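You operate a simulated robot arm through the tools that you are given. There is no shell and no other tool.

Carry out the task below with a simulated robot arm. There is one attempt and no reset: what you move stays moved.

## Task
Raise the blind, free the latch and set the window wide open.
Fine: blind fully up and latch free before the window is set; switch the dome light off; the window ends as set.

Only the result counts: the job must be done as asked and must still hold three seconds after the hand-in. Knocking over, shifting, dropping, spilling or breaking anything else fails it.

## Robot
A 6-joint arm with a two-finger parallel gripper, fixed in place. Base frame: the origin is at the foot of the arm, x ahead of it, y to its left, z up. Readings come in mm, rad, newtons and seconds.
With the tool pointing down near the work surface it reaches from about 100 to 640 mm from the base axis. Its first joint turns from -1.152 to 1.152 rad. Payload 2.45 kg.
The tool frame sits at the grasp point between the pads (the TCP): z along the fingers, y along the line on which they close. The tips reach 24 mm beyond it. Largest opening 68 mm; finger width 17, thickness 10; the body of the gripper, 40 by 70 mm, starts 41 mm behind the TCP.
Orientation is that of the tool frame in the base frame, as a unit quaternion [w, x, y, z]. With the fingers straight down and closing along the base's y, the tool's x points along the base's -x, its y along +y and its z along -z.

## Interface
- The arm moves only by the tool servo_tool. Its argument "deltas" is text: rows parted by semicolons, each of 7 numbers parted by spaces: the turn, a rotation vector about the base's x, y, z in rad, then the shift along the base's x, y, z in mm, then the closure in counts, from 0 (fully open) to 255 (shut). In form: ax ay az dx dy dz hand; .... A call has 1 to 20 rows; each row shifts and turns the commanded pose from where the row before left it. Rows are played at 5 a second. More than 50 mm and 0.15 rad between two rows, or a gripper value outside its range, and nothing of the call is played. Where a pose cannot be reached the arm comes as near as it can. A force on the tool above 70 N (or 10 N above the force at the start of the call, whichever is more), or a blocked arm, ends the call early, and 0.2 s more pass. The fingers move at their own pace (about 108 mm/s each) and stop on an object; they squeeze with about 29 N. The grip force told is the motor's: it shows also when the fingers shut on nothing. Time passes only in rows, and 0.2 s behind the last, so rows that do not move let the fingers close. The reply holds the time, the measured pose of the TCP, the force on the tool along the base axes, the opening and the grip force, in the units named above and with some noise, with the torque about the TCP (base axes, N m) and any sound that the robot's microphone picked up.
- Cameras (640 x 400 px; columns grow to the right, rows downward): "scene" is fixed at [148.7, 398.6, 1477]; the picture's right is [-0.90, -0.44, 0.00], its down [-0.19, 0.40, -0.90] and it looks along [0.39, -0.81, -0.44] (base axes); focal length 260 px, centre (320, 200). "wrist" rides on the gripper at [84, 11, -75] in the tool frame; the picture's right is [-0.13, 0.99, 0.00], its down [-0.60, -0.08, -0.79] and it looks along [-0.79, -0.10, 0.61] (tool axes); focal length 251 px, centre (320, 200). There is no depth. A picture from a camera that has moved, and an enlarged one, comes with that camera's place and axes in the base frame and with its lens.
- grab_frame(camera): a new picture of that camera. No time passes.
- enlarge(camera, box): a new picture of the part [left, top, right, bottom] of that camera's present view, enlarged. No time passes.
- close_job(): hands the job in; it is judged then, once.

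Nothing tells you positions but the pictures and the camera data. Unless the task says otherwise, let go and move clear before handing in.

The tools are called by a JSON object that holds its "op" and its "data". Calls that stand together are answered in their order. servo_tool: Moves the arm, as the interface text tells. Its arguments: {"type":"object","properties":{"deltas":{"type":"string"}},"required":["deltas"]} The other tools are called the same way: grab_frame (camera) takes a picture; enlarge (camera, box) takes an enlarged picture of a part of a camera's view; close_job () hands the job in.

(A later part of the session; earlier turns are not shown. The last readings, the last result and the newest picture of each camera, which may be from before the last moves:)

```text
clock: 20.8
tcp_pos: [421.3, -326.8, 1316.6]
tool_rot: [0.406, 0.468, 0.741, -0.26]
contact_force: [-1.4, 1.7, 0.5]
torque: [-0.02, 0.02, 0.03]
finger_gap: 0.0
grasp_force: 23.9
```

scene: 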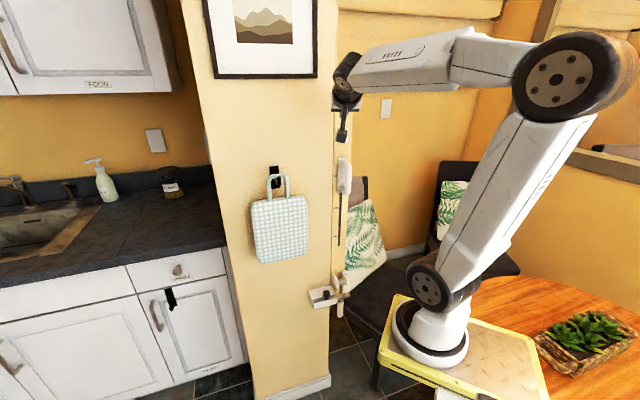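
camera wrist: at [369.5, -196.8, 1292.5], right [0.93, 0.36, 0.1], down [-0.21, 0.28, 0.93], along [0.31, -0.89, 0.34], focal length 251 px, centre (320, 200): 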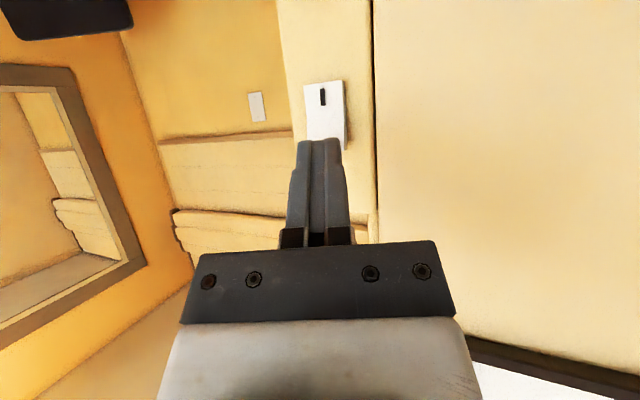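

First light contact. I'll press on in small steps and listen for a click.

{"op": "servo_tool", "data": {"deltas": "0 0 0 0.9 -1.8 0 255"}}

{"op": "servo_tool", "data": {"deltas": "0 0 0 0.9 -1.8 0 255"}}

{"op": "servo_tool", "data": {"deltas": "0 0 0 0.9 -1.8 0 255"}}

{"op": "enlarge", "data": {"camera": "wrist", "box": [280, 60, 380, 160]}}

```text
clock: 21.2
tcp_pos: [421.3, -328.5, 1315.9]
tool_rot: [0.405, 0.469, 0.74, -0.262]
contact_force: [0.4, 0.0, -0.5]
torque: [0.01, 0.02, -0.02]
finger_gap: 0.0
grasp_force: 23.5
heard: click
```

```text
clock: 21.6
tcp_pos: [420.4, -330.2, 1315.9]
tool_rot: [0.406, 0.468, 0.741, -0.26]
contact_force: [-9.7, 18.0, 2.9]
torque: [0.05, -0.02, 0.15]
finger_gap: 0.0
grasp_force: 23.6
```

```text
clock: 22.0
tcp_pos: [420.4, -329.2, 1315.9]
tool_rot: [0.405, 0.469, 0.74, -0.261]
contact_force: [-24.1, 40.7, 5.9]
torque: [0.16, 0.05, 0.32]
finger_gap: 0.0
grasp_force: 23.8
```

```text
4.00 times, centred on (330, 110) of wrist
camera zoom: at [385.7, -228.3, 1284.4], right [0.93, 0.36, 0.1], down [-0.21, 0.28, 0.94], along [0.31, -0.89, 0.34], focal length 1006 px, centre (280, 560)
```

zoom: 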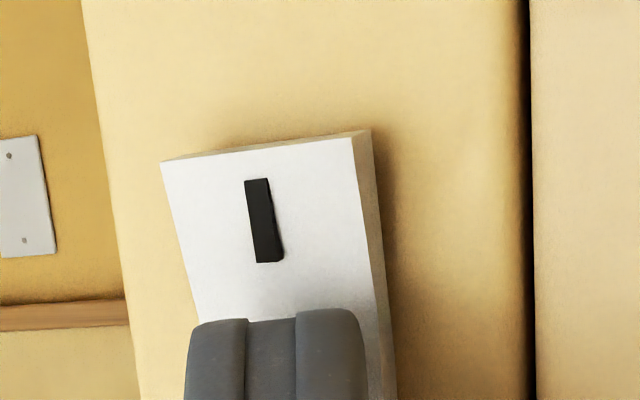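

A click was heard and the rocker flipped: the marked half now stands out, so the dome light should be off. I'll back straight off and check the result.

{"op": "servo_tool", "data": {"deltas": "0 0 0 -2.2 4.5 0 255; 0 0 0 -4.4 9 0 255; 0 0 0 -6.6 13.5 0 255; 0 0 0 -6.6 13.5 0 255"}}

{"op": "enlarge", "data": {"camera": "wrist", "box": [270, 0, 390, 150]}}

{"op": "grab_frame", "data": {"camera": "scene"}}

```text
clock: 23.0
tcp_pos: [404.1, -291.3, 1314.9]
tool_rot: [0.405, 0.468, 0.741, -0.26]
contact_force: [0.4, -0.1, -0.2]
torque: [-0.01, 0.01, 0.0]
finger_gap: 0.0
grasp_force: 24.1
```

```text
2.67 times, centred on (330, 75) of wrist
camera zoom: at [367.4, -189.6, 1282.9], right [0.93, 0.36, 0.1], down [-0.21, 0.28, 0.94], along [0.31, -0.89, 0.34], focal length 670 px, centre (293, 533)
```

zoom: 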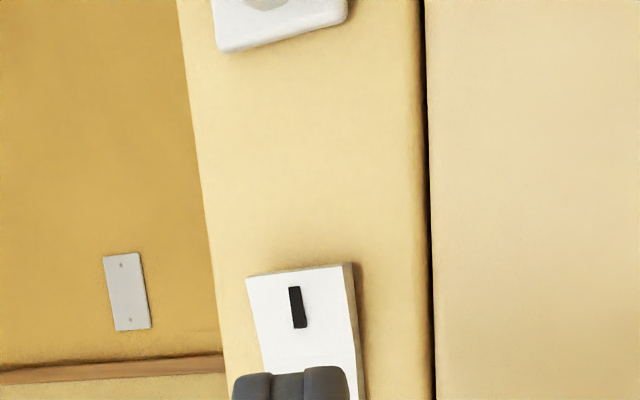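

```text
taken
```

scene: 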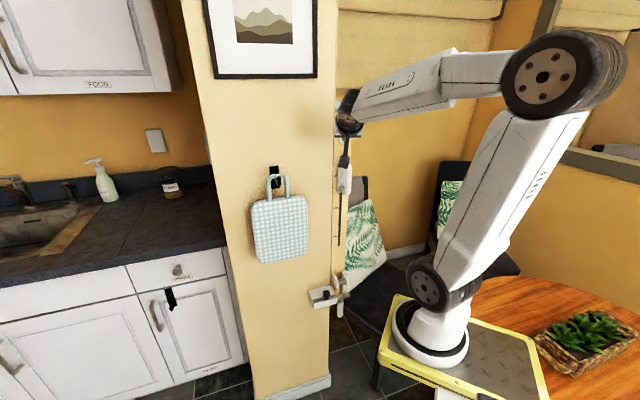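

The rocker's marked half now stands proud and the room looks dimmer, so the light is off and the lighting reacts to controls. My corner fixes also show the panel really faces about [-0.70, 0.714, 0], parallel to the wall. I'll back off, square the tool to that normal and look at the handle closely.

{"op": "servo_tool", "data": {"deltas": "0 0 0 -14 14 0 255; 0.118 0.055 0 -10 10 0 255; 0.118 0.055 0 -6 6 0 255; 0.118 0.055 0 0 0 0 255; 0.118 0.055 0 0 0 0 255; 0.118 0.055 0 0 0 0 255; 0 0 0.108 0 0 0 0; 0 0 0.108 0 0 0 0; 0 0 0.108 0 0 0 0"}}

{"op": "grab_frame", "data": {"camera": "wrist"}}

{"op": "enlarge", "data": {"camera": "wrist", "box": [220, 0, 400, 150]}}

```text
clock: 25.0
tcp_pos: [386.0, -272.4, 1314.5]
tool_rot: [0.163, 0.383, 0.907, -0.07]
contact_force: [-0.6, 0.6, 0.4]
torque: [-0.02, 0.01, 0.01]
finger_gap: 67.9
grasp_force: 0.0
out of reach, approached as far as the arm can: row 1, 2
```

```text
taken
camera wrist: at [321.7, -190.8, 1354.7], right [0.8, 0.6, 0.04], down [0.15, -0.26, 0.95], along [0.59, -0.75, -0.3], focal length 251 px, centre (320, 200)
```

wrist: 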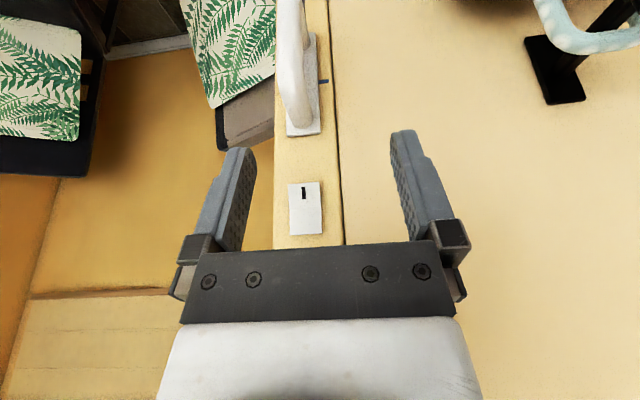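

```text
2.67 times, centred on (310, 75) of wrist
camera zoom: at [321.7, -190.8, 1354.7], right [0.8, 0.6, 0.04], down [0.15, -0.26, 0.95], along [0.59, -0.75, -0.3], focal length 670 px, centre (347, 533)
```

zoom: 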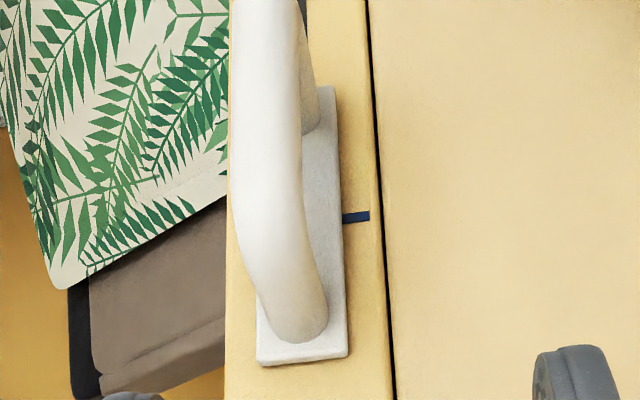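

The handle bar sits about 56 mm off the panel at L-centre near [398, -317], about 20 mm thick, with its plate top at z ≈ 1230 and the top tick at z ≈ 1171. I'll compare the room's lighting in the scene camera before touching the handle.

{"op": "grab_frame", "data": {"camera": "scene"}}

{"op": "enlarge", "data": {"camera": "scene", "box": [370, 0, 640, 160]}}

```text
taken
```

scene: 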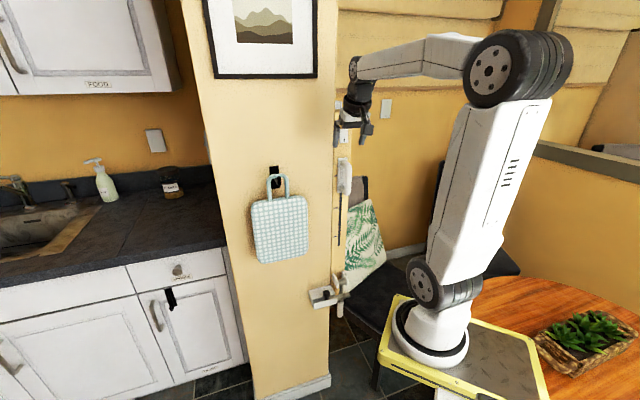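

```text
2.37 times, centred on (505, 80) of scene
camera zoom: at [148.7, 398.6, 1477.0], right [-0.9, -0.44, 0.0], down [-0.19, 0.4, -0.9], along [0.39, -0.81, -0.44], focal length 618 px, centre (-118, 484)
```

zoom: 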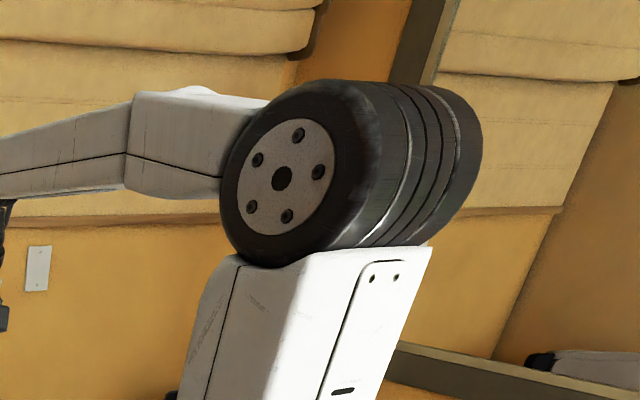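

The room is now clearly cooler and dimmer than at the start, so the dome light is off. Next I'll close the fingers and place the tip just above the handle's top arm.

{"op": "servo_tool", "data": {"deltas": "0 0 0 -2 -14 -10 255; 0 0 0 -3 -14 -10 255; 0 0 0 9 -9 -9 255; 0 0 0 9 -9 -9 255; 0 0 0 8 -8 -6 255"}}

{"op": "grab_frame", "data": {"camera": "wrist"}}

{"op": "enlarge", "data": {"camera": "wrist", "box": [250, 0, 400, 150]}}

{"op": "enlarge", "data": {"camera": "scene", "box": [310, 90, 380, 200]}}

```text
clock: 26.2
tcp_pos: [405.9, -326.0, 1270.0]
tool_rot: [0.162, 0.386, 0.906, -0.07]
contact_force: [-0.1, 0.4, -0.3]
torque: [-0.02, 0.04, 0.0]
finger_gap: 0.2
grasp_force: 23.4
```

```text
taken
camera wrist: at [342.4, -243.3, 1310.6], right [0.8, 0.6, 0.04], down [0.15, -0.26, 0.95], along [0.58, -0.76, -0.3], focal length 251 px, centre (320, 200)
```

wrist: 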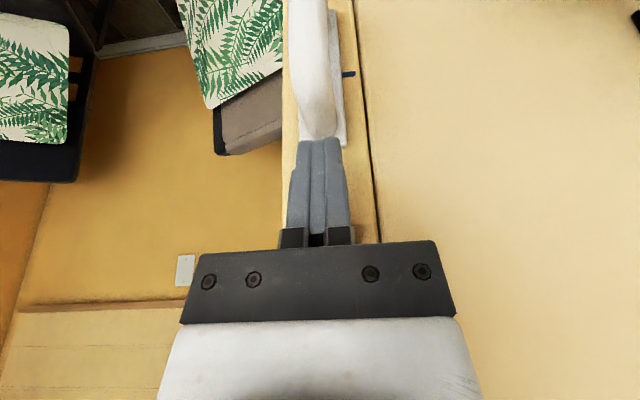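

```text
2.67 times, centred on (325, 75) of wrist
camera zoom: at [342.4, -243.3, 1310.6], right [0.8, 0.6, 0.04], down [0.15, -0.26, 0.95], along [0.58, -0.76, -0.3], focal length 670 px, centre (307, 533)
```

zoom: 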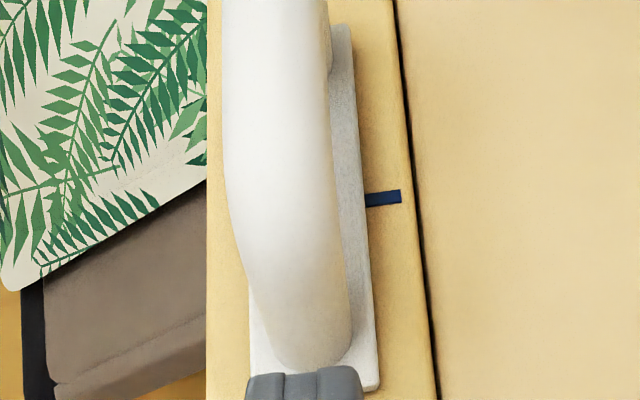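

```text
3.64 times, centred on (345, 145) of scene
camera zoom: at [148.7, 398.6, 1477.0], right [-0.9, -0.44, 0.0], down [-0.19, 0.4, -0.9], along [0.39, -0.81, -0.44], focal length 947 px, centre (229, 400)
```

zoom: 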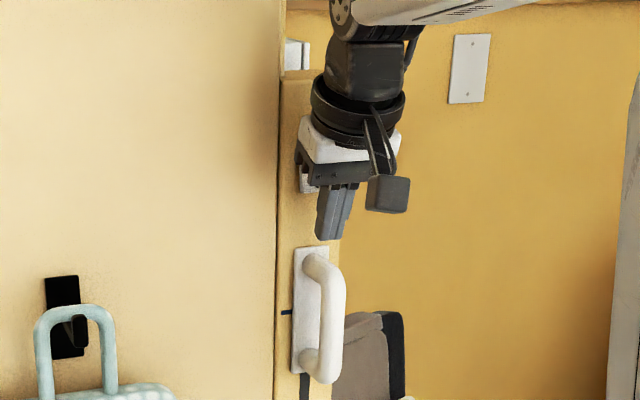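

The fingertip is directly above the handle's top arm. I'll descend gently until contact and then push down only a little, watching forces, sound and lighting.

{"op": "servo_tool", "data": {"deltas": "0 0 0 0 0 -6 255; 0 0 0 0 0 -5 255; 0 0 0 0 0 -3 255"}}

{"op": "servo_tool", "data": {"deltas": "0 0 0 0 0 -3 255; 0 0 0 0 0 -3 255"}}

{"op": "servo_tool", "data": {"deltas": "0 0 0 0 0 -3 255; 0 0 0 0 0 -3 255"}}

{"op": "enlarge", "data": {"camera": "scene", "box": [310, 90, 380, 200]}}

```text
clock: 27.0
tcp_pos: [406.2, -327.2, 1258.6]
tool_rot: [0.163, 0.385, 0.906, -0.071]
contact_force: [-0.1, 0.6, -0.9]
torque: [0.02, 0.04, 0.01]
finger_gap: 0.0
grasp_force: 23.5
```

```text
clock: 27.6
tcp_pos: [406.6, -326.1, 1252.1]
tool_rot: [0.162, 0.385, 0.906, -0.071]
contact_force: [-0.1, 0.3, 0.3]
torque: [-0.01, 0.02, 0.0]
finger_gap: 0.1
grasp_force: 23.1
```

```text
clock: 28.2
tcp_pos: [407.0, -326.0, 1245.6]
tool_rot: [0.162, 0.385, 0.906, -0.071]
contact_force: [-0.5, 1.4, 6.8]
torque: [0.01, -0.01, -0.03]
finger_gap: 0.0
grasp_force: 23.7
```

```text
3.64 times, centred on (345, 145) of scene
camera zoom: at [148.6, 398.8, 1477.0], right [-0.9, -0.44, 0.0], down [-0.19, 0.4, -0.9], along [0.39, -0.81, -0.44], focal length 947 px, centre (229, 400)
```

zoom: 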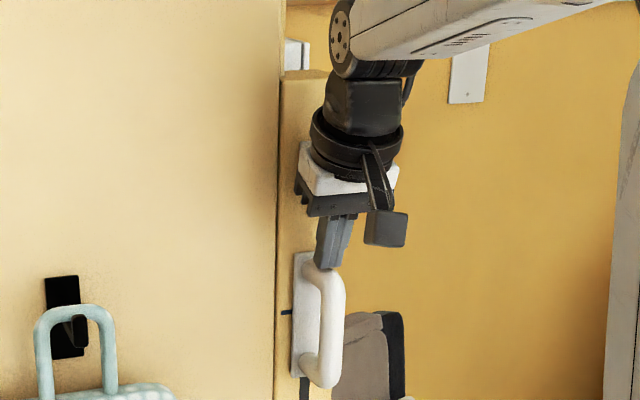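

The handle yields at about 7 N and has started to slide. I'll push about 25 mm more and compare lighting and sound.

{"op": "servo_tool", "data": {"deltas": "0 0 0 0 0 -5 255; 0 0 0 0 0 -5 255; 0 0 0 0 0 -5 255; 0 0 0 0 0 -5 255; 0 0 0 0 0 -5 255"}}

{"op": "grab_frame", "data": {"camera": "scene"}}

{"op": "enlarge", "data": {"camera": "scene", "box": [370, 0, 640, 160]}}

```text
clock: 29.4
tcp_pos: [405.2, -327.2, 1220.3]
tool_rot: [0.162, 0.384, 0.906, -0.071]
contact_force: [-1.1, -0.6, 3.7]
torque: [-0.03, 0.05, -0.04]
finger_gap: 0.0
grasp_force: 23.3
```

```text
taken
```

scene: 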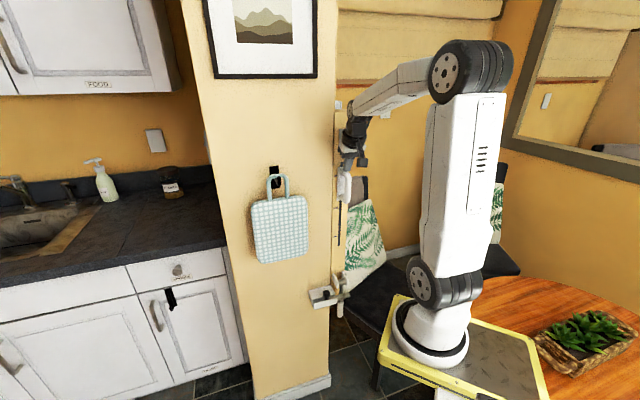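

```text
2.37 times, centred on (505, 80) of scene
camera zoom: at [148.6, 398.7, 1477.0], right [-0.9, -0.44, 0.0], down [-0.19, 0.4, -0.9], along [0.39, -0.81, -0.44], focal length 618 px, centre (-118, 484)
```

zoom: 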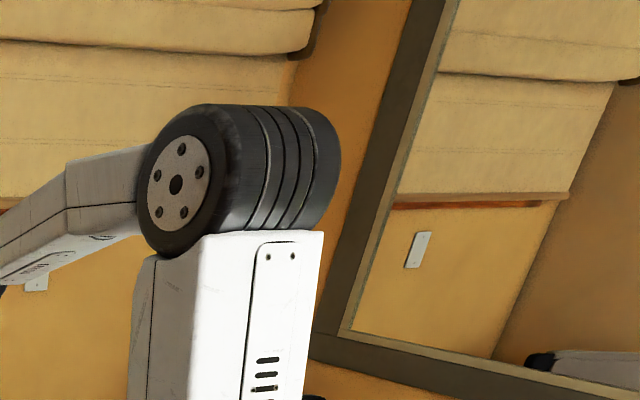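

In the mirror at upper right, the bottom of the beige slatted blind has risen and shows a reddish strip below it. So pulling this handle down seems to raise the blind; I'll push further and confirm.

{"op": "servo_tool", "data": {"deltas": "0 0 0 0 0 -10 255; 0 0 0 0 0 -10 255; 0 0 0 0 0 -10 255; 0 0 0 0 0 -10 255; 0 0 0 0 0 -10 255"}}

{"op": "grab_frame", "data": {"camera": "scene"}}

{"op": "enlarge", "data": {"camera": "scene", "box": [330, 0, 640, 160]}}

```text
clock: 30.6
tcp_pos: [407.0, -326.9, 1169.4]
tool_rot: [0.162, 0.385, 0.906, -0.07]
contact_force: [-2.6, 0.2, 3.9]
torque: [-0.02, 0.02, -0.01]
finger_gap: 0.0
grasp_force: 23.7
```

```text
taken
```

scene: 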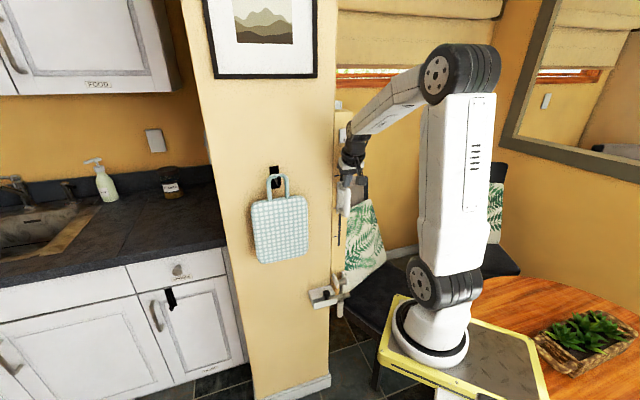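

```text
2.06 times, centred on (485, 80) of scene
camera zoom: at [148.6, 398.7, 1477.0], right [-0.9, -0.44, 0.0], down [-0.19, 0.4, -0.9], along [0.39, -0.81, -0.44], focal length 538 px, centre (-21, 448)
```

zoom: 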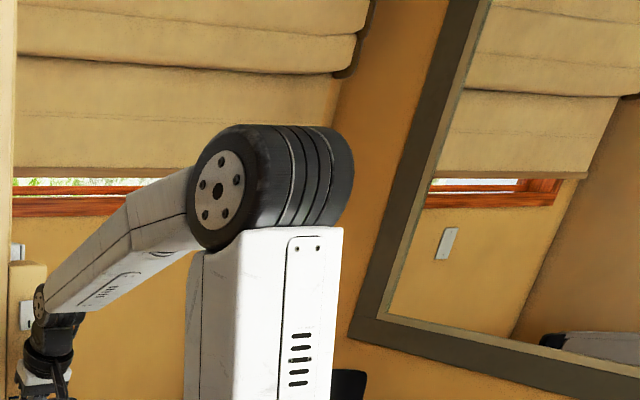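

The blind is rising and shows the window, so the handle is the blind control (down = up). I'll keep pushing towards the bottom of its travel.

{"op": "servo_tool", "data": {"deltas": "0 0 0 0 0 -12 255; 0 0 0 0 0 -12 255; 0 0 0 0 0 -12 255; 0 0 0 0 0 -12 255; 0 0 0 0 0 -12 255; 0 0 0 0 0 -12 255; 0 0 0 0 0 -12 255; 0 0 0 0 0 -12 255"}}

{"op": "grab_frame", "data": {"camera": "scene"}}

{"op": "enlarge", "data": {"camera": "scene", "box": [310, 150, 380, 260]}}

```text
clock: 32.4
tcp_pos: [405.4, -326.2, 1073.3]
tool_rot: [0.161, 0.385, 0.906, -0.07]
contact_force: [0.2, 1.7, 3.2]
torque: [0.06, 0.01, 0.01]
finger_gap: 0.0
grasp_force: 23.1
```

```text
taken
```

scene: 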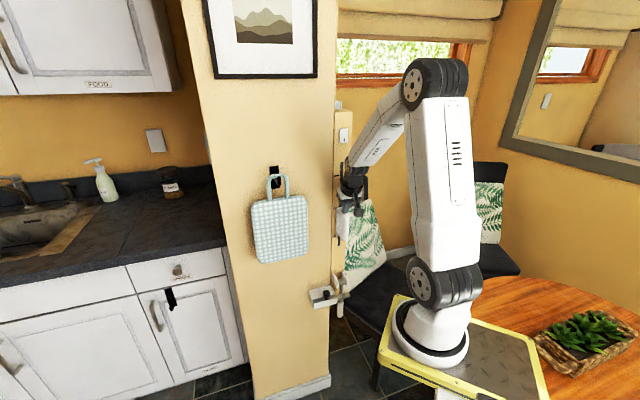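

```text
3.64 times, centred on (345, 205) of scene
camera zoom: at [148.7, 398.8, 1477.0], right [-0.9, -0.44, 0.0], down [-0.19, 0.4, -0.9], along [0.39, -0.81, -0.44], focal length 947 px, centre (229, 182)
```

zoom: 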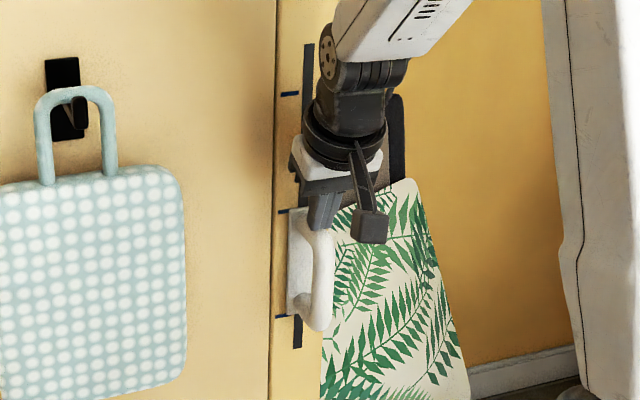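

The blind is more than half up and the handle is about 60 mm above the last tick. I'll continue, slowing near the end stop.

{"op": "servo_tool", "data": {"deltas": "0 0 0 0 0 -10 255; 0 0 0 0 0 -10 255; 0 0 0 0 0 -10 255; 0 0 0 0 0 -10 255; 0 0 0 0 0 -8 255"}}

{"op": "servo_tool", "data": {"deltas": "0 0 0 0 0 -4 255; 0 0 0 0 0 -4 255"}}

{"op": "enlarge", "data": {"camera": "scene", "box": [310, 150, 380, 260]}}

{"op": "grab_frame", "data": {"camera": "scene"}}

```text
clock: 33.6
tcp_pos: [406.5, -328.4, 1024.7]
tool_rot: [0.163, 0.385, 0.906, -0.071]
contact_force: [-1.8, -0.2, 2.9]
torque: [-0.03, 0.07, 0.03]
finger_gap: 0.2
grasp_force: 23.7
```

```text
clock: 34.2
tcp_pos: [406.9, -326.0, 1016.8]
tool_rot: [0.162, 0.385, 0.906, -0.071]
contact_force: [-3.1, -0.2, 4.4]
torque: [-0.02, 0.05, -0.02]
finger_gap: 0.1
grasp_force: 24.4
```

```text
3.64 times, centred on (345, 205) of scene
camera zoom: at [148.6, 398.7, 1477.0], right [-0.9, -0.44, 0.0], down [-0.19, 0.4, -0.9], along [0.39, -0.81, -0.44], focal length 947 px, centre (229, 182)
```

zoom: 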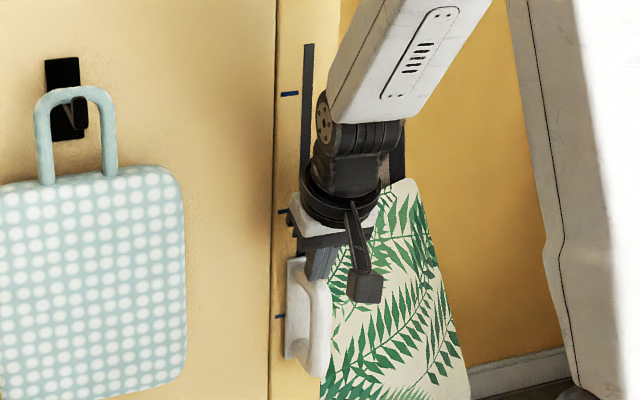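

```text
taken
```

scene: 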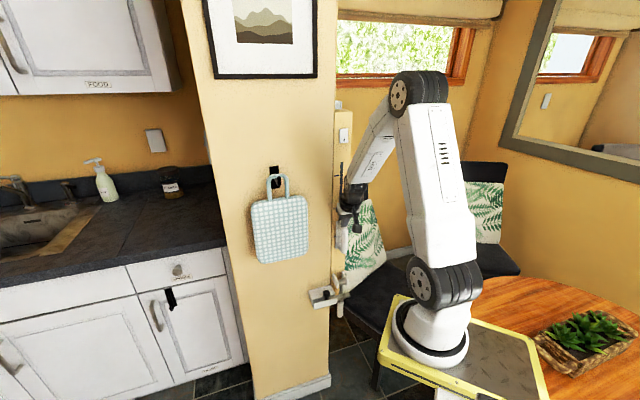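

The plate is almost centred on the lowest tick. I'll continue in small steps to the end stop.

{"op": "servo_tool", "data": {"deltas": "0 0 0 0 0 -3 255; 0 0 0 0 0 -3 255"}}

{"op": "servo_tool", "data": {"deltas": "0 0 0 0 0 -2 255; 0 0 0 0 0 -2 255"}}

{"op": "servo_tool", "data": {"deltas": "0 0 0 0 0 -2 255; 0 0 0 0 0 -2 255"}}

{"op": "enlarge", "data": {"camera": "scene", "box": [310, 150, 380, 260]}}

```text
clock: 34.8
tcp_pos: [406.4, -326.5, 1012.4]
tool_rot: [0.162, 0.385, 0.906, -0.071]
contact_force: [0.7, 0.6, 0.9]
torque: [-0.03, 0.01, 0.01]
finger_gap: 0.0
grasp_force: 23.2
```

```text
clock: 35.4
tcp_pos: [406.1, -325.9, 1009.6]
tool_rot: [0.164, 0.385, 0.905, -0.072]
contact_force: [-5.1, 11.6, 26.7]
torque: [0.23, 0.15, 0.04]
finger_gap: 0.0
grasp_force: 23.8
```

```text
clock: 35.9
tcp_pos: [407.5, -328.3, 1010.9]
tool_rot: [0.166, 0.384, 0.905, -0.072]
contact_force: [-6.6, 6.5, 16.9]
torque: [0.12, 0.16, 0.0]
finger_gap: 0.0
grasp_force: 23.9
stopped in row 2: the force on the tool passed its limit at 75 N (the readings are from after the stop); the commanded pose is now the measured one
```

```text
3.64 times, centred on (345, 205) of scene
camera zoom: at [148.4, 398.9, 1477.0], right [-0.9, -0.44, 0.0], down [-0.19, 0.4, -0.9], along [0.39, -0.81, -0.44], focal length 947 px, centre (229, 182)
```

zoom: 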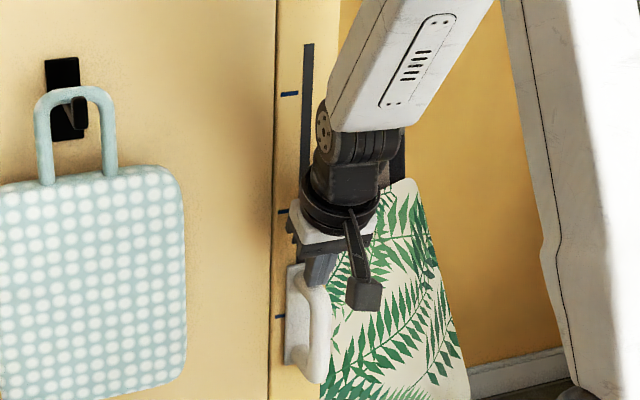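

The handle hit its end stop (force rose sharply), so the blind should be fully up. I'll lift off it and check that the handle stays.

{"op": "servo_tool", "data": {"deltas": "0 0 0 0 0 8 255; 0 0 0 -3 3 20 255; 0 0 0 -10 10 25 255; 0 0 0 -15 15 25 255; 0 0 0 -15 15 10 255"}}

{"op": "grab_frame", "data": {"camera": "scene"}}

{"op": "enlarge", "data": {"camera": "scene", "box": [310, 150, 380, 330]}}

{"op": "grab_frame", "data": {"camera": "wrist"}}

```text
clock: 37.1
tcp_pos: [363.7, -285.2, 1098.7]
tool_rot: [0.165, 0.385, 0.905, -0.072]
contact_force: [-1.0, -0.2, 0.5]
torque: [-0.01, -0.01, -0.03]
finger_gap: 0.0
grasp_force: 23.5
```

```text
taken
```

scene: 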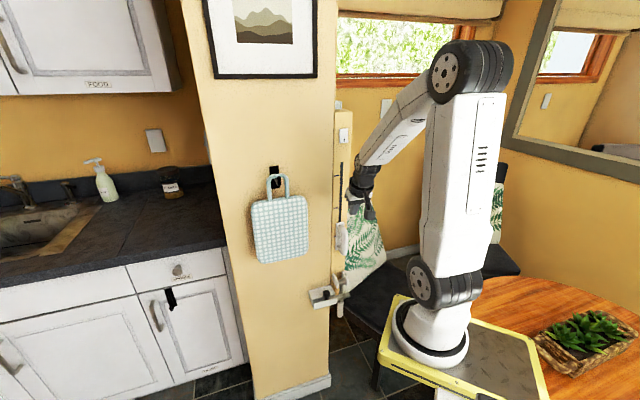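

```text
2.22 times, centred on (345, 240) of scene
camera zoom: at [148.7, 398.7, 1477.0], right [-0.9, -0.44, 0.0], down [-0.19, 0.4, -0.9], along [0.39, -0.81, -0.44], focal length 579 px, centre (264, 111)
```

zoom: 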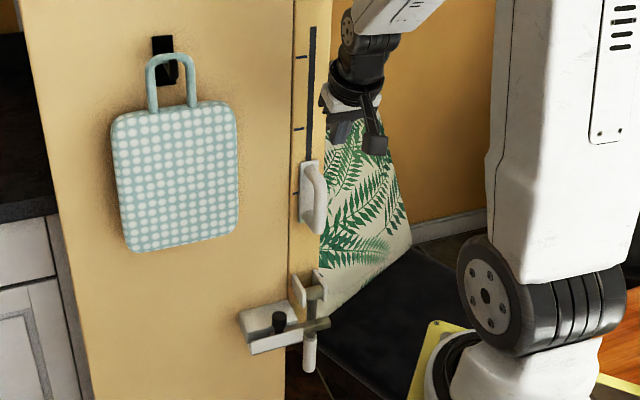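

```text
taken
camera wrist: at [299.8, -201.9, 1137.0], right [0.8, 0.6, 0.04], down [0.14, -0.26, 0.96], along [0.59, -0.76, -0.29], focal length 251 px, centre (320, 200)
```

wrist: 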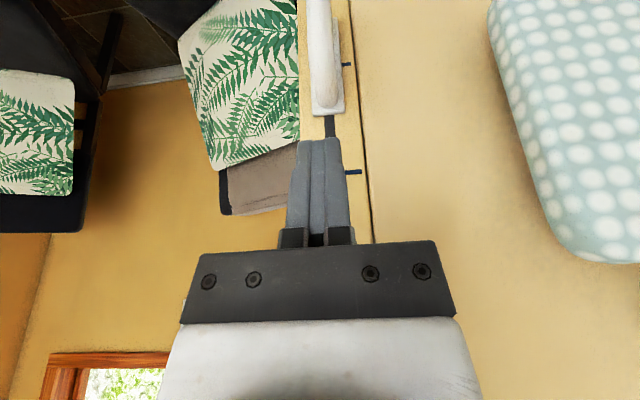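

The handle stays at its lowest tick and the window is fully uncovered. Next is the latch bolt; its dark knob is near [445, -274, 707] by rough triangulation, so I'll move sideways away from the handle and descend for a closer look.

{"op": "servo_tool", "data": {"deltas": "0.1 0.098 0 20 19 0 255; 0.1 0.098 0 20 19 -10 255; 0.05 0.05 0 1 -1 -40 255; 0 0 0 1 -1 -40 255; 0 0 0 1 -1 -40 255; 0 0 0 1 -1 -40 255; 0 0 0 2 -2 -40 255; 0 0 0 2 -2 -40 255"}}

{"op": "grab_frame", "data": {"camera": "wrist"}}

{"op": "enlarge", "data": {"camera": "wrist", "box": [200, 0, 440, 150]}}

{"op": "grab_frame", "data": {"camera": "scene"}}

```text
clock: 38.9
tcp_pos: [412.4, -253.9, 846.8]
tool_rot: [0.004, 0.391, 0.92, -0.005]
contact_force: [-0.5, 1.0, 0.0]
torque: [0.0, -0.01, -0.02]
finger_gap: 0.1
grasp_force: 23.6
```

```text
taken
camera wrist: at [362.3, -185.7, 921.2], right [0.8, 0.6, 0.0], down [0.36, -0.48, 0.8], along [0.48, -0.64, -0.6], focal length 251 px, centre (320, 200)
```

wrist: 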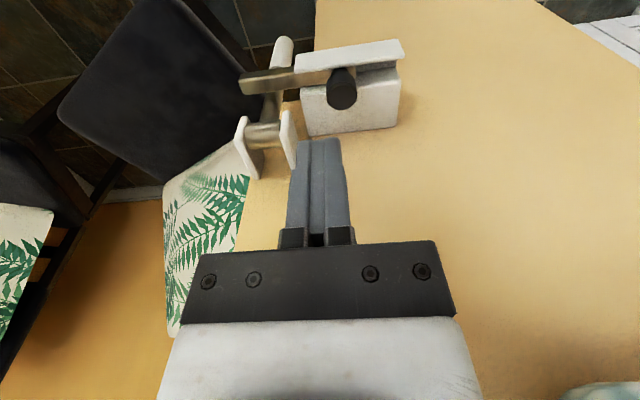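

```text
2.67 times, centred on (320, 75) of wrist
camera zoom: at [362.3, -185.7, 921.2], right [0.8, 0.6, 0.0], down [0.36, -0.48, 0.8], along [0.48, -0.64, -0.6], focal length 670 px, centre (320, 533)
```

zoom: 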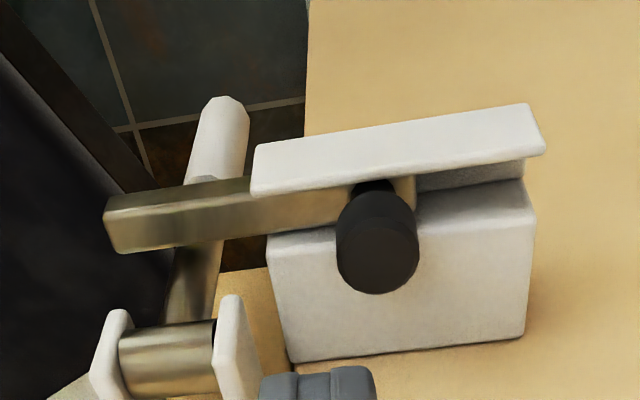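

```text
taken
```

scene: 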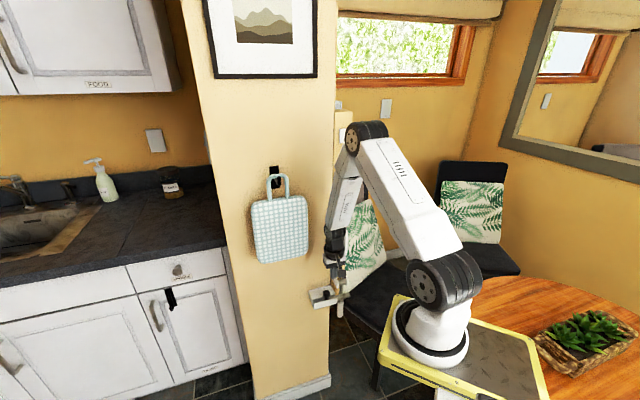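

I now have a clear view: the knob's top is at about [440, -261, 740], the bolt reaches right past the rod at L ≈ -62, and there is about 40 mm of free channel to the left. I'll open the fingers to about 46 mm and hover above the knob.

{"op": "servo_tool", "data": {"deltas": "0 0 0 9 -2 -15 80; 0 0 0 9 -2 -15 80; 0 0 0 9 -3 -20 80; 0 0 0 0 0 0 80"}}

{"op": "grab_frame", "data": {"camera": "wrist"}}

{"op": "enlarge", "data": {"camera": "scene", "box": [290, 230, 380, 330]}}

```text
clock: 39.9
tcp_pos: [438.5, -263.3, 797.4]
tool_rot: [0.005, 0.39, 0.921, -0.006]
contact_force: [0.2, 0.0, 0.0]
torque: [0.0, -0.02, 0.0]
finger_gap: 46.7
grasp_force: 0.1
```

```text
taken
camera wrist: at [389.5, -194.5, 870.5], right [0.8, 0.6, 0.0], down [0.36, -0.48, 0.8], along [0.48, -0.64, -0.6], focal length 251 px, centre (320, 200)
```

wrist: 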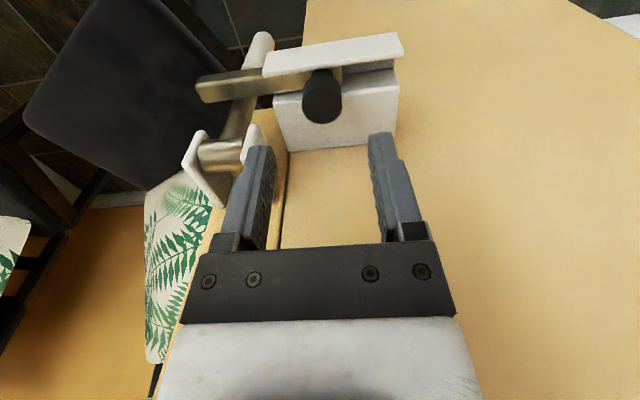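

```text
4.00 times, centred on (335, 280) of scene
camera zoom: at [148.7, 398.6, 1477.0], right [-0.9, -0.44, 0.0], down [-0.19, 0.4, -0.9], along [0.39, -0.81, -0.44], focal length 1042 px, centre (260, -120)
```

zoom: 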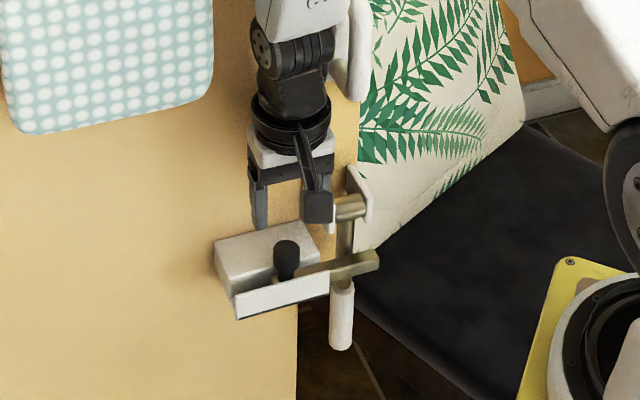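

The knob lies between the fingers as predicted. I'll descend to grip height and close on the knob.

{"op": "servo_tool", "data": {"deltas": "0 0 0 0.5 1 -18 80; 0 0 0 0.5 1 -18 80; 0 0 0 0 0 -14 80"}}

{"op": "grab_frame", "data": {"camera": "wrist"}}

{"op": "enlarge", "data": {"camera": "scene", "box": [290, 230, 380, 330]}}

```text
clock: 40.7
tcp_pos: [441.6, -259.3, 746.6]
tool_rot: [0.004, 0.39, 0.921, -0.005]
contact_force: [0.2, -0.5, -0.3]
torque: [0.03, -0.02, -0.01]
finger_gap: 46.5
grasp_force: 0.0
```

```text
taken
camera wrist: at [391.0, -191.8, 819.7], right [0.8, 0.6, 0.0], down [0.36, -0.48, 0.8], along [0.48, -0.64, -0.6], focal length 251 px, centre (320, 200)
```

wrist: 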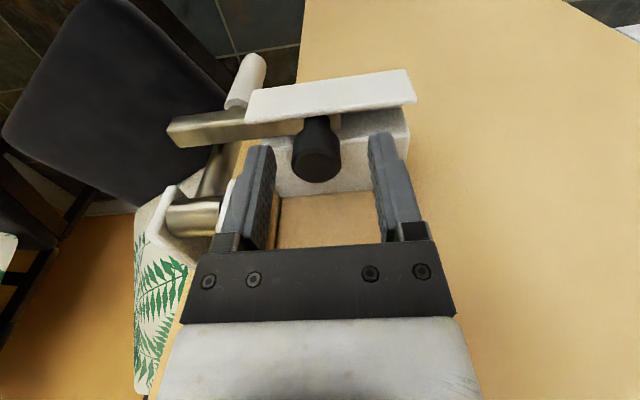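

```text
4.00 times, centred on (335, 280) of scene
camera zoom: at [148.7, 398.6, 1477.0], right [-0.9, -0.44, 0.0], down [-0.19, 0.4, -0.9], along [0.39, -0.81, -0.44], focal length 1042 px, centre (260, -120)
```

zoom: 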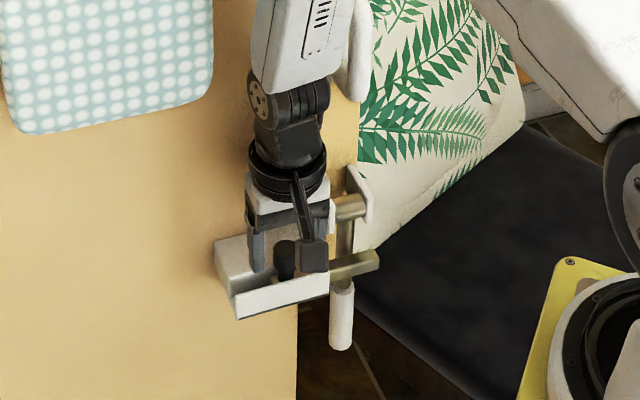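

{"op": "servo_tool", "data": {"deltas": "0 0 0 0 0 0 255; 0 0 0 0 0 0 255; 0 0 0 0 0 0 255"}}

{"op": "grab_frame", "data": {"camera": "wrist"}}

```text
clock: 41.5
tcp_pos: [440.9, -260.2, 746.3]
tool_rot: [0.004, 0.391, 0.92, -0.005]
contact_force: [-0.5, -2.7, -5.8]
torque: [0.1, -0.18, -0.01]
finger_gap: 25.0
grasp_force: 40.5
```

```text
taken
camera wrist: at [391.0, -191.9, 819.7], right [0.8, 0.6, 0.0], down [0.36, -0.48, 0.8], along [0.47, -0.64, -0.6], focal length 251 px, centre (320, 200)
```

wrist: 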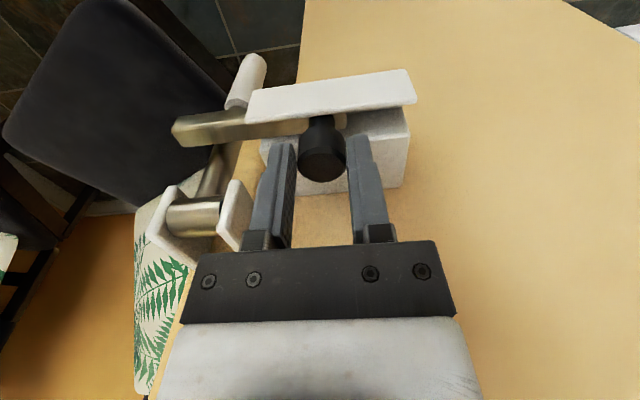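

The knob is gripped (25 mm gap). Now I'll slide it left along [0.714, 0.70] in small steps.

{"op": "servo_tool", "data": {"deltas": "0 0 0 3.6 3.5 0 255; 0 0 0 3.6 3.5 0 255; 0 0 0 3.6 3.5 0 255"}}

{"op": "grab_frame", "data": {"camera": "wrist"}}

```text
clock: 42.3
tcp_pos: [451.1, -250.2, 746.5]
tool_rot: [0.005, 0.391, 0.92, -0.006]
contact_force: [2.6, -4.7, -14.6]
torque: [-0.38, -0.64, -0.04]
finger_gap: 24.7
grasp_force: 40.2
```

```text
taken
camera wrist: at [401.6, -181.2, 819.8], right [0.8, 0.6, 0.0], down [0.36, -0.48, 0.8], along [0.48, -0.64, -0.6], focal length 251 px, centre (320, 200)
```

wrist: 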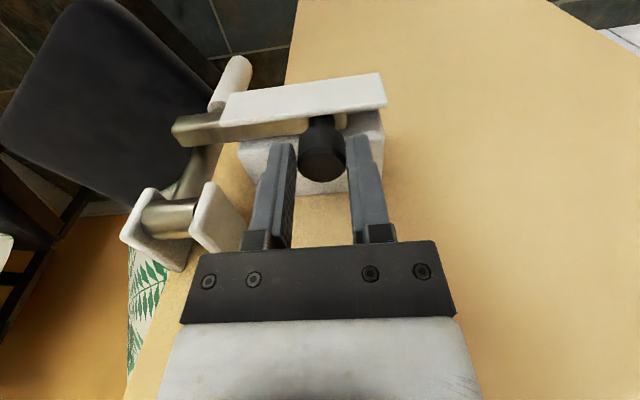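

The bolt is sliding. I'll continue left.

{"op": "servo_tool", "data": {"deltas": "0 0 0 3.6 3.5 0 255; 0 0 0 3.6 3.5 0 255; 0 0 0 3.6 3.5 0 255"}}

{"op": "servo_tool", "data": {"deltas": "0 0 0 2.2 2.1 0 255; 0 0 0 2.2 2.1 0 255"}}

{"op": "grab_frame", "data": {"camera": "wrist"}}

{"op": "enlarge", "data": {"camera": "scene", "box": [290, 230, 380, 330]}}

```text
clock: 43.1
tcp_pos: [462.4, -238.2, 746.6]
tool_rot: [0.003, 0.389, 0.921, -0.004]
contact_force: [4.0, -5.0, -25.8]
torque: [0.05, -0.31, -0.08]
finger_gap: 24.8
grasp_force: 40.7
```

```text
clock: 43.7
tcp_pos: [466.5, -234.3, 747.2]
tool_rot: [0.003, 0.391, 0.921, -0.005]
contact_force: [3.8, -2.7, -29.1]
torque: [0.14, -0.12, 0.0]
finger_gap: 24.9
grasp_force: 40.4
```

```text
taken
camera wrist: at [416.6, -166.5, 820.3], right [0.8, 0.6, -0.01], down [0.36, -0.48, 0.8], along [0.47, -0.64, -0.6], focal length 251 px, centre (320, 200)
```

wrist: 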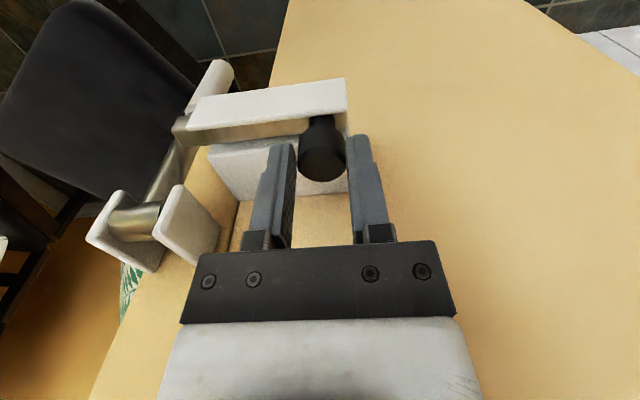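

```text
4.00 times, centred on (335, 280) of scene
camera zoom: at [149.2, 398.3, 1477.0], right [-0.9, -0.44, 0.0], down [-0.19, 0.4, -0.9], along [0.39, -0.81, -0.44], focal length 1042 px, centre (260, -120)
```

zoom: 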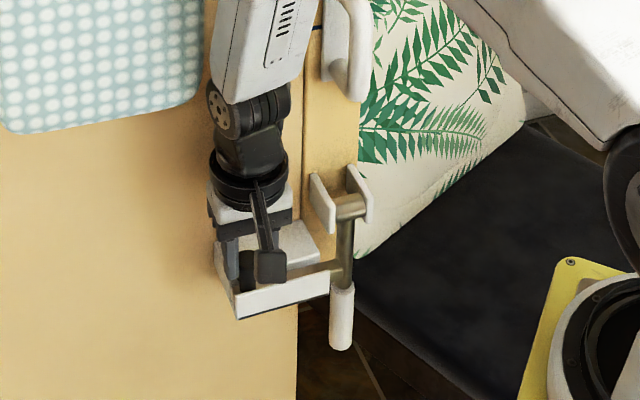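

The bolt tip is now just left of the rod, but a downward pull of about 29 N has built up, so I'll ease down slightly while continuing left.

{"op": "servo_tool", "data": {"deltas": "0 0 0 1.4 1.4 -1 255; 0 0 0 1.4 1.4 -1 255"}}

{"op": "servo_tool", "data": {"deltas": "0 0 0 1.4 1.4 -0.5 255; 0 0 0 1.4 1.4 -0.5 255"}}

{"op": "enlarge", "data": {"camera": "scene", "box": [290, 230, 380, 330]}}

{"op": "grab_frame", "data": {"camera": "wrist"}}

```text
clock: 44.3
tcp_pos: [468.9, -231.6, 747.0]
tool_rot: [0.003, 0.39, 0.921, -0.004]
contact_force: [-6.8, 8.6, 9.8]
torque: [0.64, 0.43, -0.07]
finger_gap: 24.9
grasp_force: 40.1
```

```text
clock: 44.9
tcp_pos: [471.3, -230.5, 746.1]
tool_rot: [0.006, 0.391, 0.92, -0.005]
contact_force: [-19.1, -1.8, 31.5]
torque: [-0.08, 0.16, -0.16]
finger_gap: 25.1
grasp_force: 40.8
```

```text
4.00 times, centred on (335, 280) of scene
camera zoom: at [147.8, 398.8, 1477.0], right [-0.9, -0.44, 0.0], down [-0.19, 0.4, -0.9], along [0.39, -0.81, -0.44], focal length 1042 px, centre (260, -120)
```

zoom: 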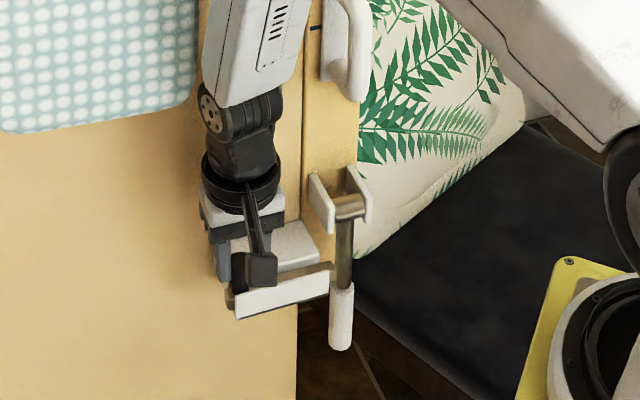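

```text
taken
camera wrist: at [421.6, -161.8, 818.6], right [0.8, 0.6, 0.0], down [0.36, -0.48, 0.8], along [0.48, -0.65, -0.6], focal length 251 px, centre (320, 200)
```

wrist: 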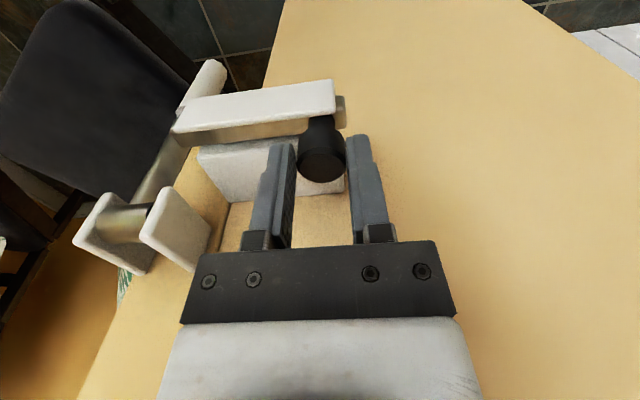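

The bolt has travelled about 42 mm and its tip is flush with the plate, clear of the rod. I'll relieve the vertical load and nudge once more to confirm the end stop.

{"op": "servo_tool", "data": {"deltas": "0 0 0 0.7 0.7 1.5 255; 0 0 0 0.7 0.7 0 255"}}

{"op": "servo_tool", "data": {"deltas": "0 0 0 0.7 0.7 0 255; 0 0 0 0.7 0.7 0 255"}}

```text
clock: 45.5
tcp_pos: [471.5, -230.4, 745.4]
tool_rot: [0.004, 0.392, 0.92, -0.005]
contact_force: [-18.7, -30.5, -4.0]
torque: [-0.49, 0.24, -0.12]
finger_gap: 25.0
grasp_force: 40.3
```

```text
clock: 46.1
tcp_pos: [471.1, -229.1, 746.5]
tool_rot: [0.003, 0.394, 0.919, -0.004]
contact_force: [-22.9, -43.7, -22.8]
torque: [-0.98, -0.12, -0.16]
finger_gap: 25.1
grasp_force: 40.4
```

The end stop is confirmed. I'll relieve the load, let go and lift straight up, then check the bolt stays back.

{"op": "servo_tool", "data": {"deltas": "0 0 0 -1.2 -1.2 0.5 255; 0 0 0 -0.5 -0.5 0 80; 0 0 0 0 0 0 80; 0 0 0 0 0 15 80; 0 0 0 0 0 25 80; 0 0 0 0 0 30 80"}}

{"op": "grab_frame", "data": {"camera": "wrist"}}

{"op": "enlarge", "data": {"camera": "scene", "box": [290, 230, 380, 330]}}

```text
clock: 47.5
tcp_pos: [472.4, -226.6, 817.2]
tool_rot: [0.004, 0.39, 0.921, -0.006]
contact_force: [1.3, 0.1, 0.7]
torque: [0.0, -0.01, 0.01]
finger_gap: 46.5
grasp_force: 0.1
```

```text
taken
camera wrist: at [423.5, -159.4, 889.7], right [0.8, 0.6, 0.0], down [0.36, -0.48, 0.8], along [0.47, -0.64, -0.6], focal length 251 px, centre (320, 200)
```

wrist: 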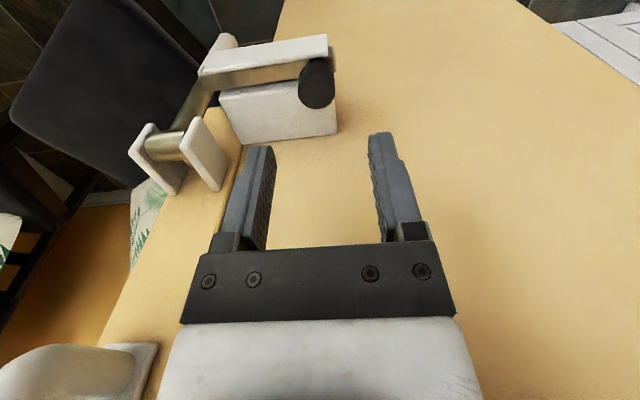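

```text
4.00 times, centred on (335, 280) of scene
camera zoom: at [148.7, 398.6, 1477.0], right [-0.9, -0.44, 0.0], down [-0.19, 0.4, -0.9], along [0.39, -0.81, -0.44], focal length 1042 px, centre (260, -120)
```

zoom: 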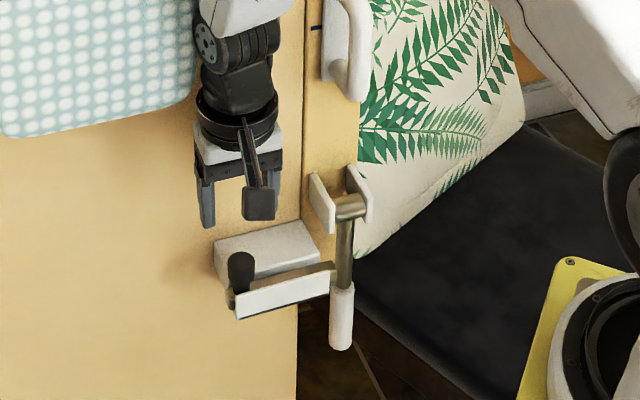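

The bolt stays fully back and the rod is no longer covered. The lever hangs from a pivot at about [405, -334, 741], with its white grip between z 540 and 631. My reach estimate says a front approach would put the elbow into the panel, so I'll push the lever from its free right side. First I'll retrace my path up and out.

{"op": "servo_tool", "data": {"deltas": "0 0 0 -20 -9 10 80; 0 0 0 -20 -9 10 80; 0 0 0 -20 -9 10 255; 0 0 0 -1.5 1 42 255; 0 0 0 -1.5 1 42 255; 0 0 0 -1.5 1 42 255; 0 0 0 -1.5 1 42 255; 0 0 0 -1.5 1 42 255; 0 0 0 -1.5 1 42 255; 0 0 0 -3 4 42 255; 0 0 0 -3 4 42 255; 0 0 0 -3 4 42 255; 0 0 0 -3 4 42 255; 0 0 0 -3 4 42 255; 0 0 0 -3 4 42 255; 0 0 0 -3 4 42 255; 0 0 0 -3 4 42 255"}}

{"op": "grab_frame", "data": {"camera": "scene"}}

{"op": "enlarge", "data": {"camera": "scene", "box": [300, 90, 400, 330]}}

```text
clock: 51.1
tcp_pos: [381.1, -216.6, 1433.6]
tool_rot: [0.004, 0.39, 0.921, -0.005]
contact_force: [0.5, 0.7, 0.4]
torque: [0.01, 0.01, -0.01]
finger_gap: 0.0
grasp_force: 23.3
```

```text
taken
```

scene: 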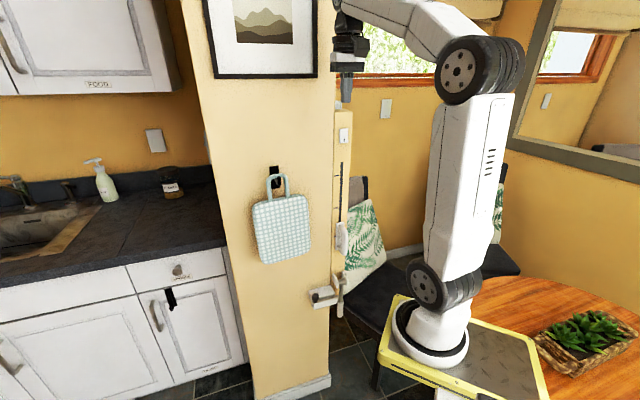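

```text
1.67 times, centred on (350, 210) of scene
camera zoom: at [148.7, 398.7, 1477.0], right [-0.9, -0.44, 0.0], down [-0.19, 0.4, -0.9], along [0.39, -0.81, -0.44], focal length 434 px, centre (270, 183)
```

zoom: 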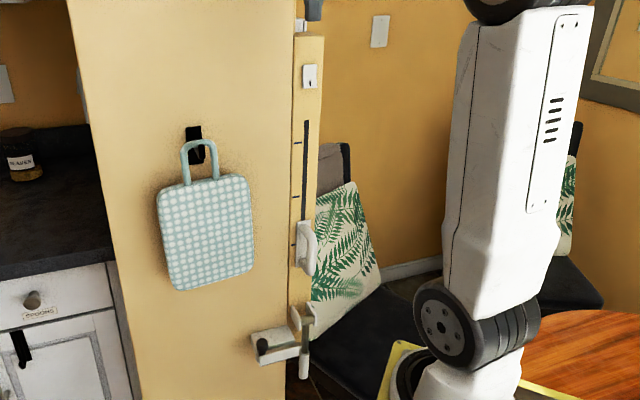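

Everything has held: blind up, bolt back, rocker flipped, bag untouched. Re-checking the arm's geometry from several pictures puts its base axis near [95, -8], so the elbow stays well clear of the panel and a front approach to the grip is possible after all. I'll go back down in front of the latch.

{"op": "servo_tool", "data": {"deltas": "0 0 0 3 -4 -42 255; 0 0 0 3 -4 -42 255; 0 0 0 3 -4 -42 255; 0 0 0 3 -4 -42 255; 0 0 0 3 -4 -42 255; 0 0 0 3 -4 -42 255; 0 0 0 3 -4 -42 255; 0 0 0 3 -4 -42 255; 0 0 0 1.5 -1 -42 255; 0 0 0 1.5 -1 -42 255; 0 0 0 1.5 -1 -42 255; 0 0 0 1.5 -1 -42 255; 0 0 0 1.5 -1 -42 255; 0 0 0 1 -1 -40 255; 0 0 0 -4 4 -30 255; 0 0 0 -6 6 -30 255; 0 0 0 -6 6 -25 255"}}

{"op": "grab_frame", "data": {"camera": "scene"}}

{"op": "grab_frame", "data": {"camera": "wrist"}}

```text
clock: 54.7
tcp_pos: [399.6, -240.2, 764.9]
tool_rot: [0.004, 0.391, 0.92, -0.006]
contact_force: [-0.4, 0.5, -0.2]
torque: [-0.04, -0.02, 0.02]
finger_gap: 0.0
grasp_force: 23.1
```

```text
taken
```

scene: 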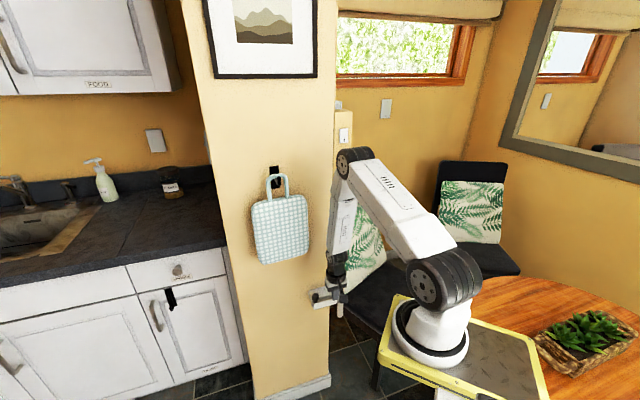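

```text
taken
camera wrist: at [348.2, -172.0, 837.4], right [0.8, 0.6, 0.0], down [0.36, -0.48, 0.8], along [0.48, -0.64, -0.6], focal length 251 px, centre (320, 200)
```

wrist: 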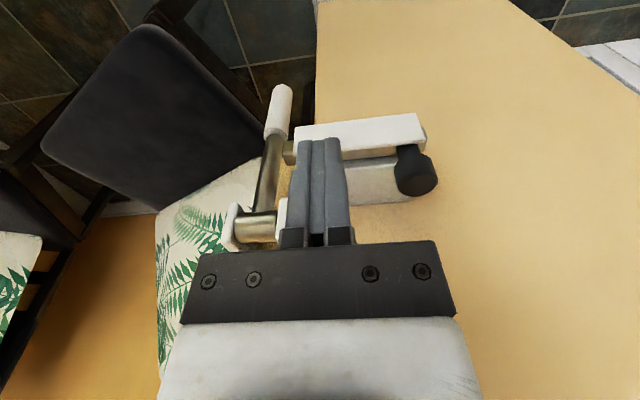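

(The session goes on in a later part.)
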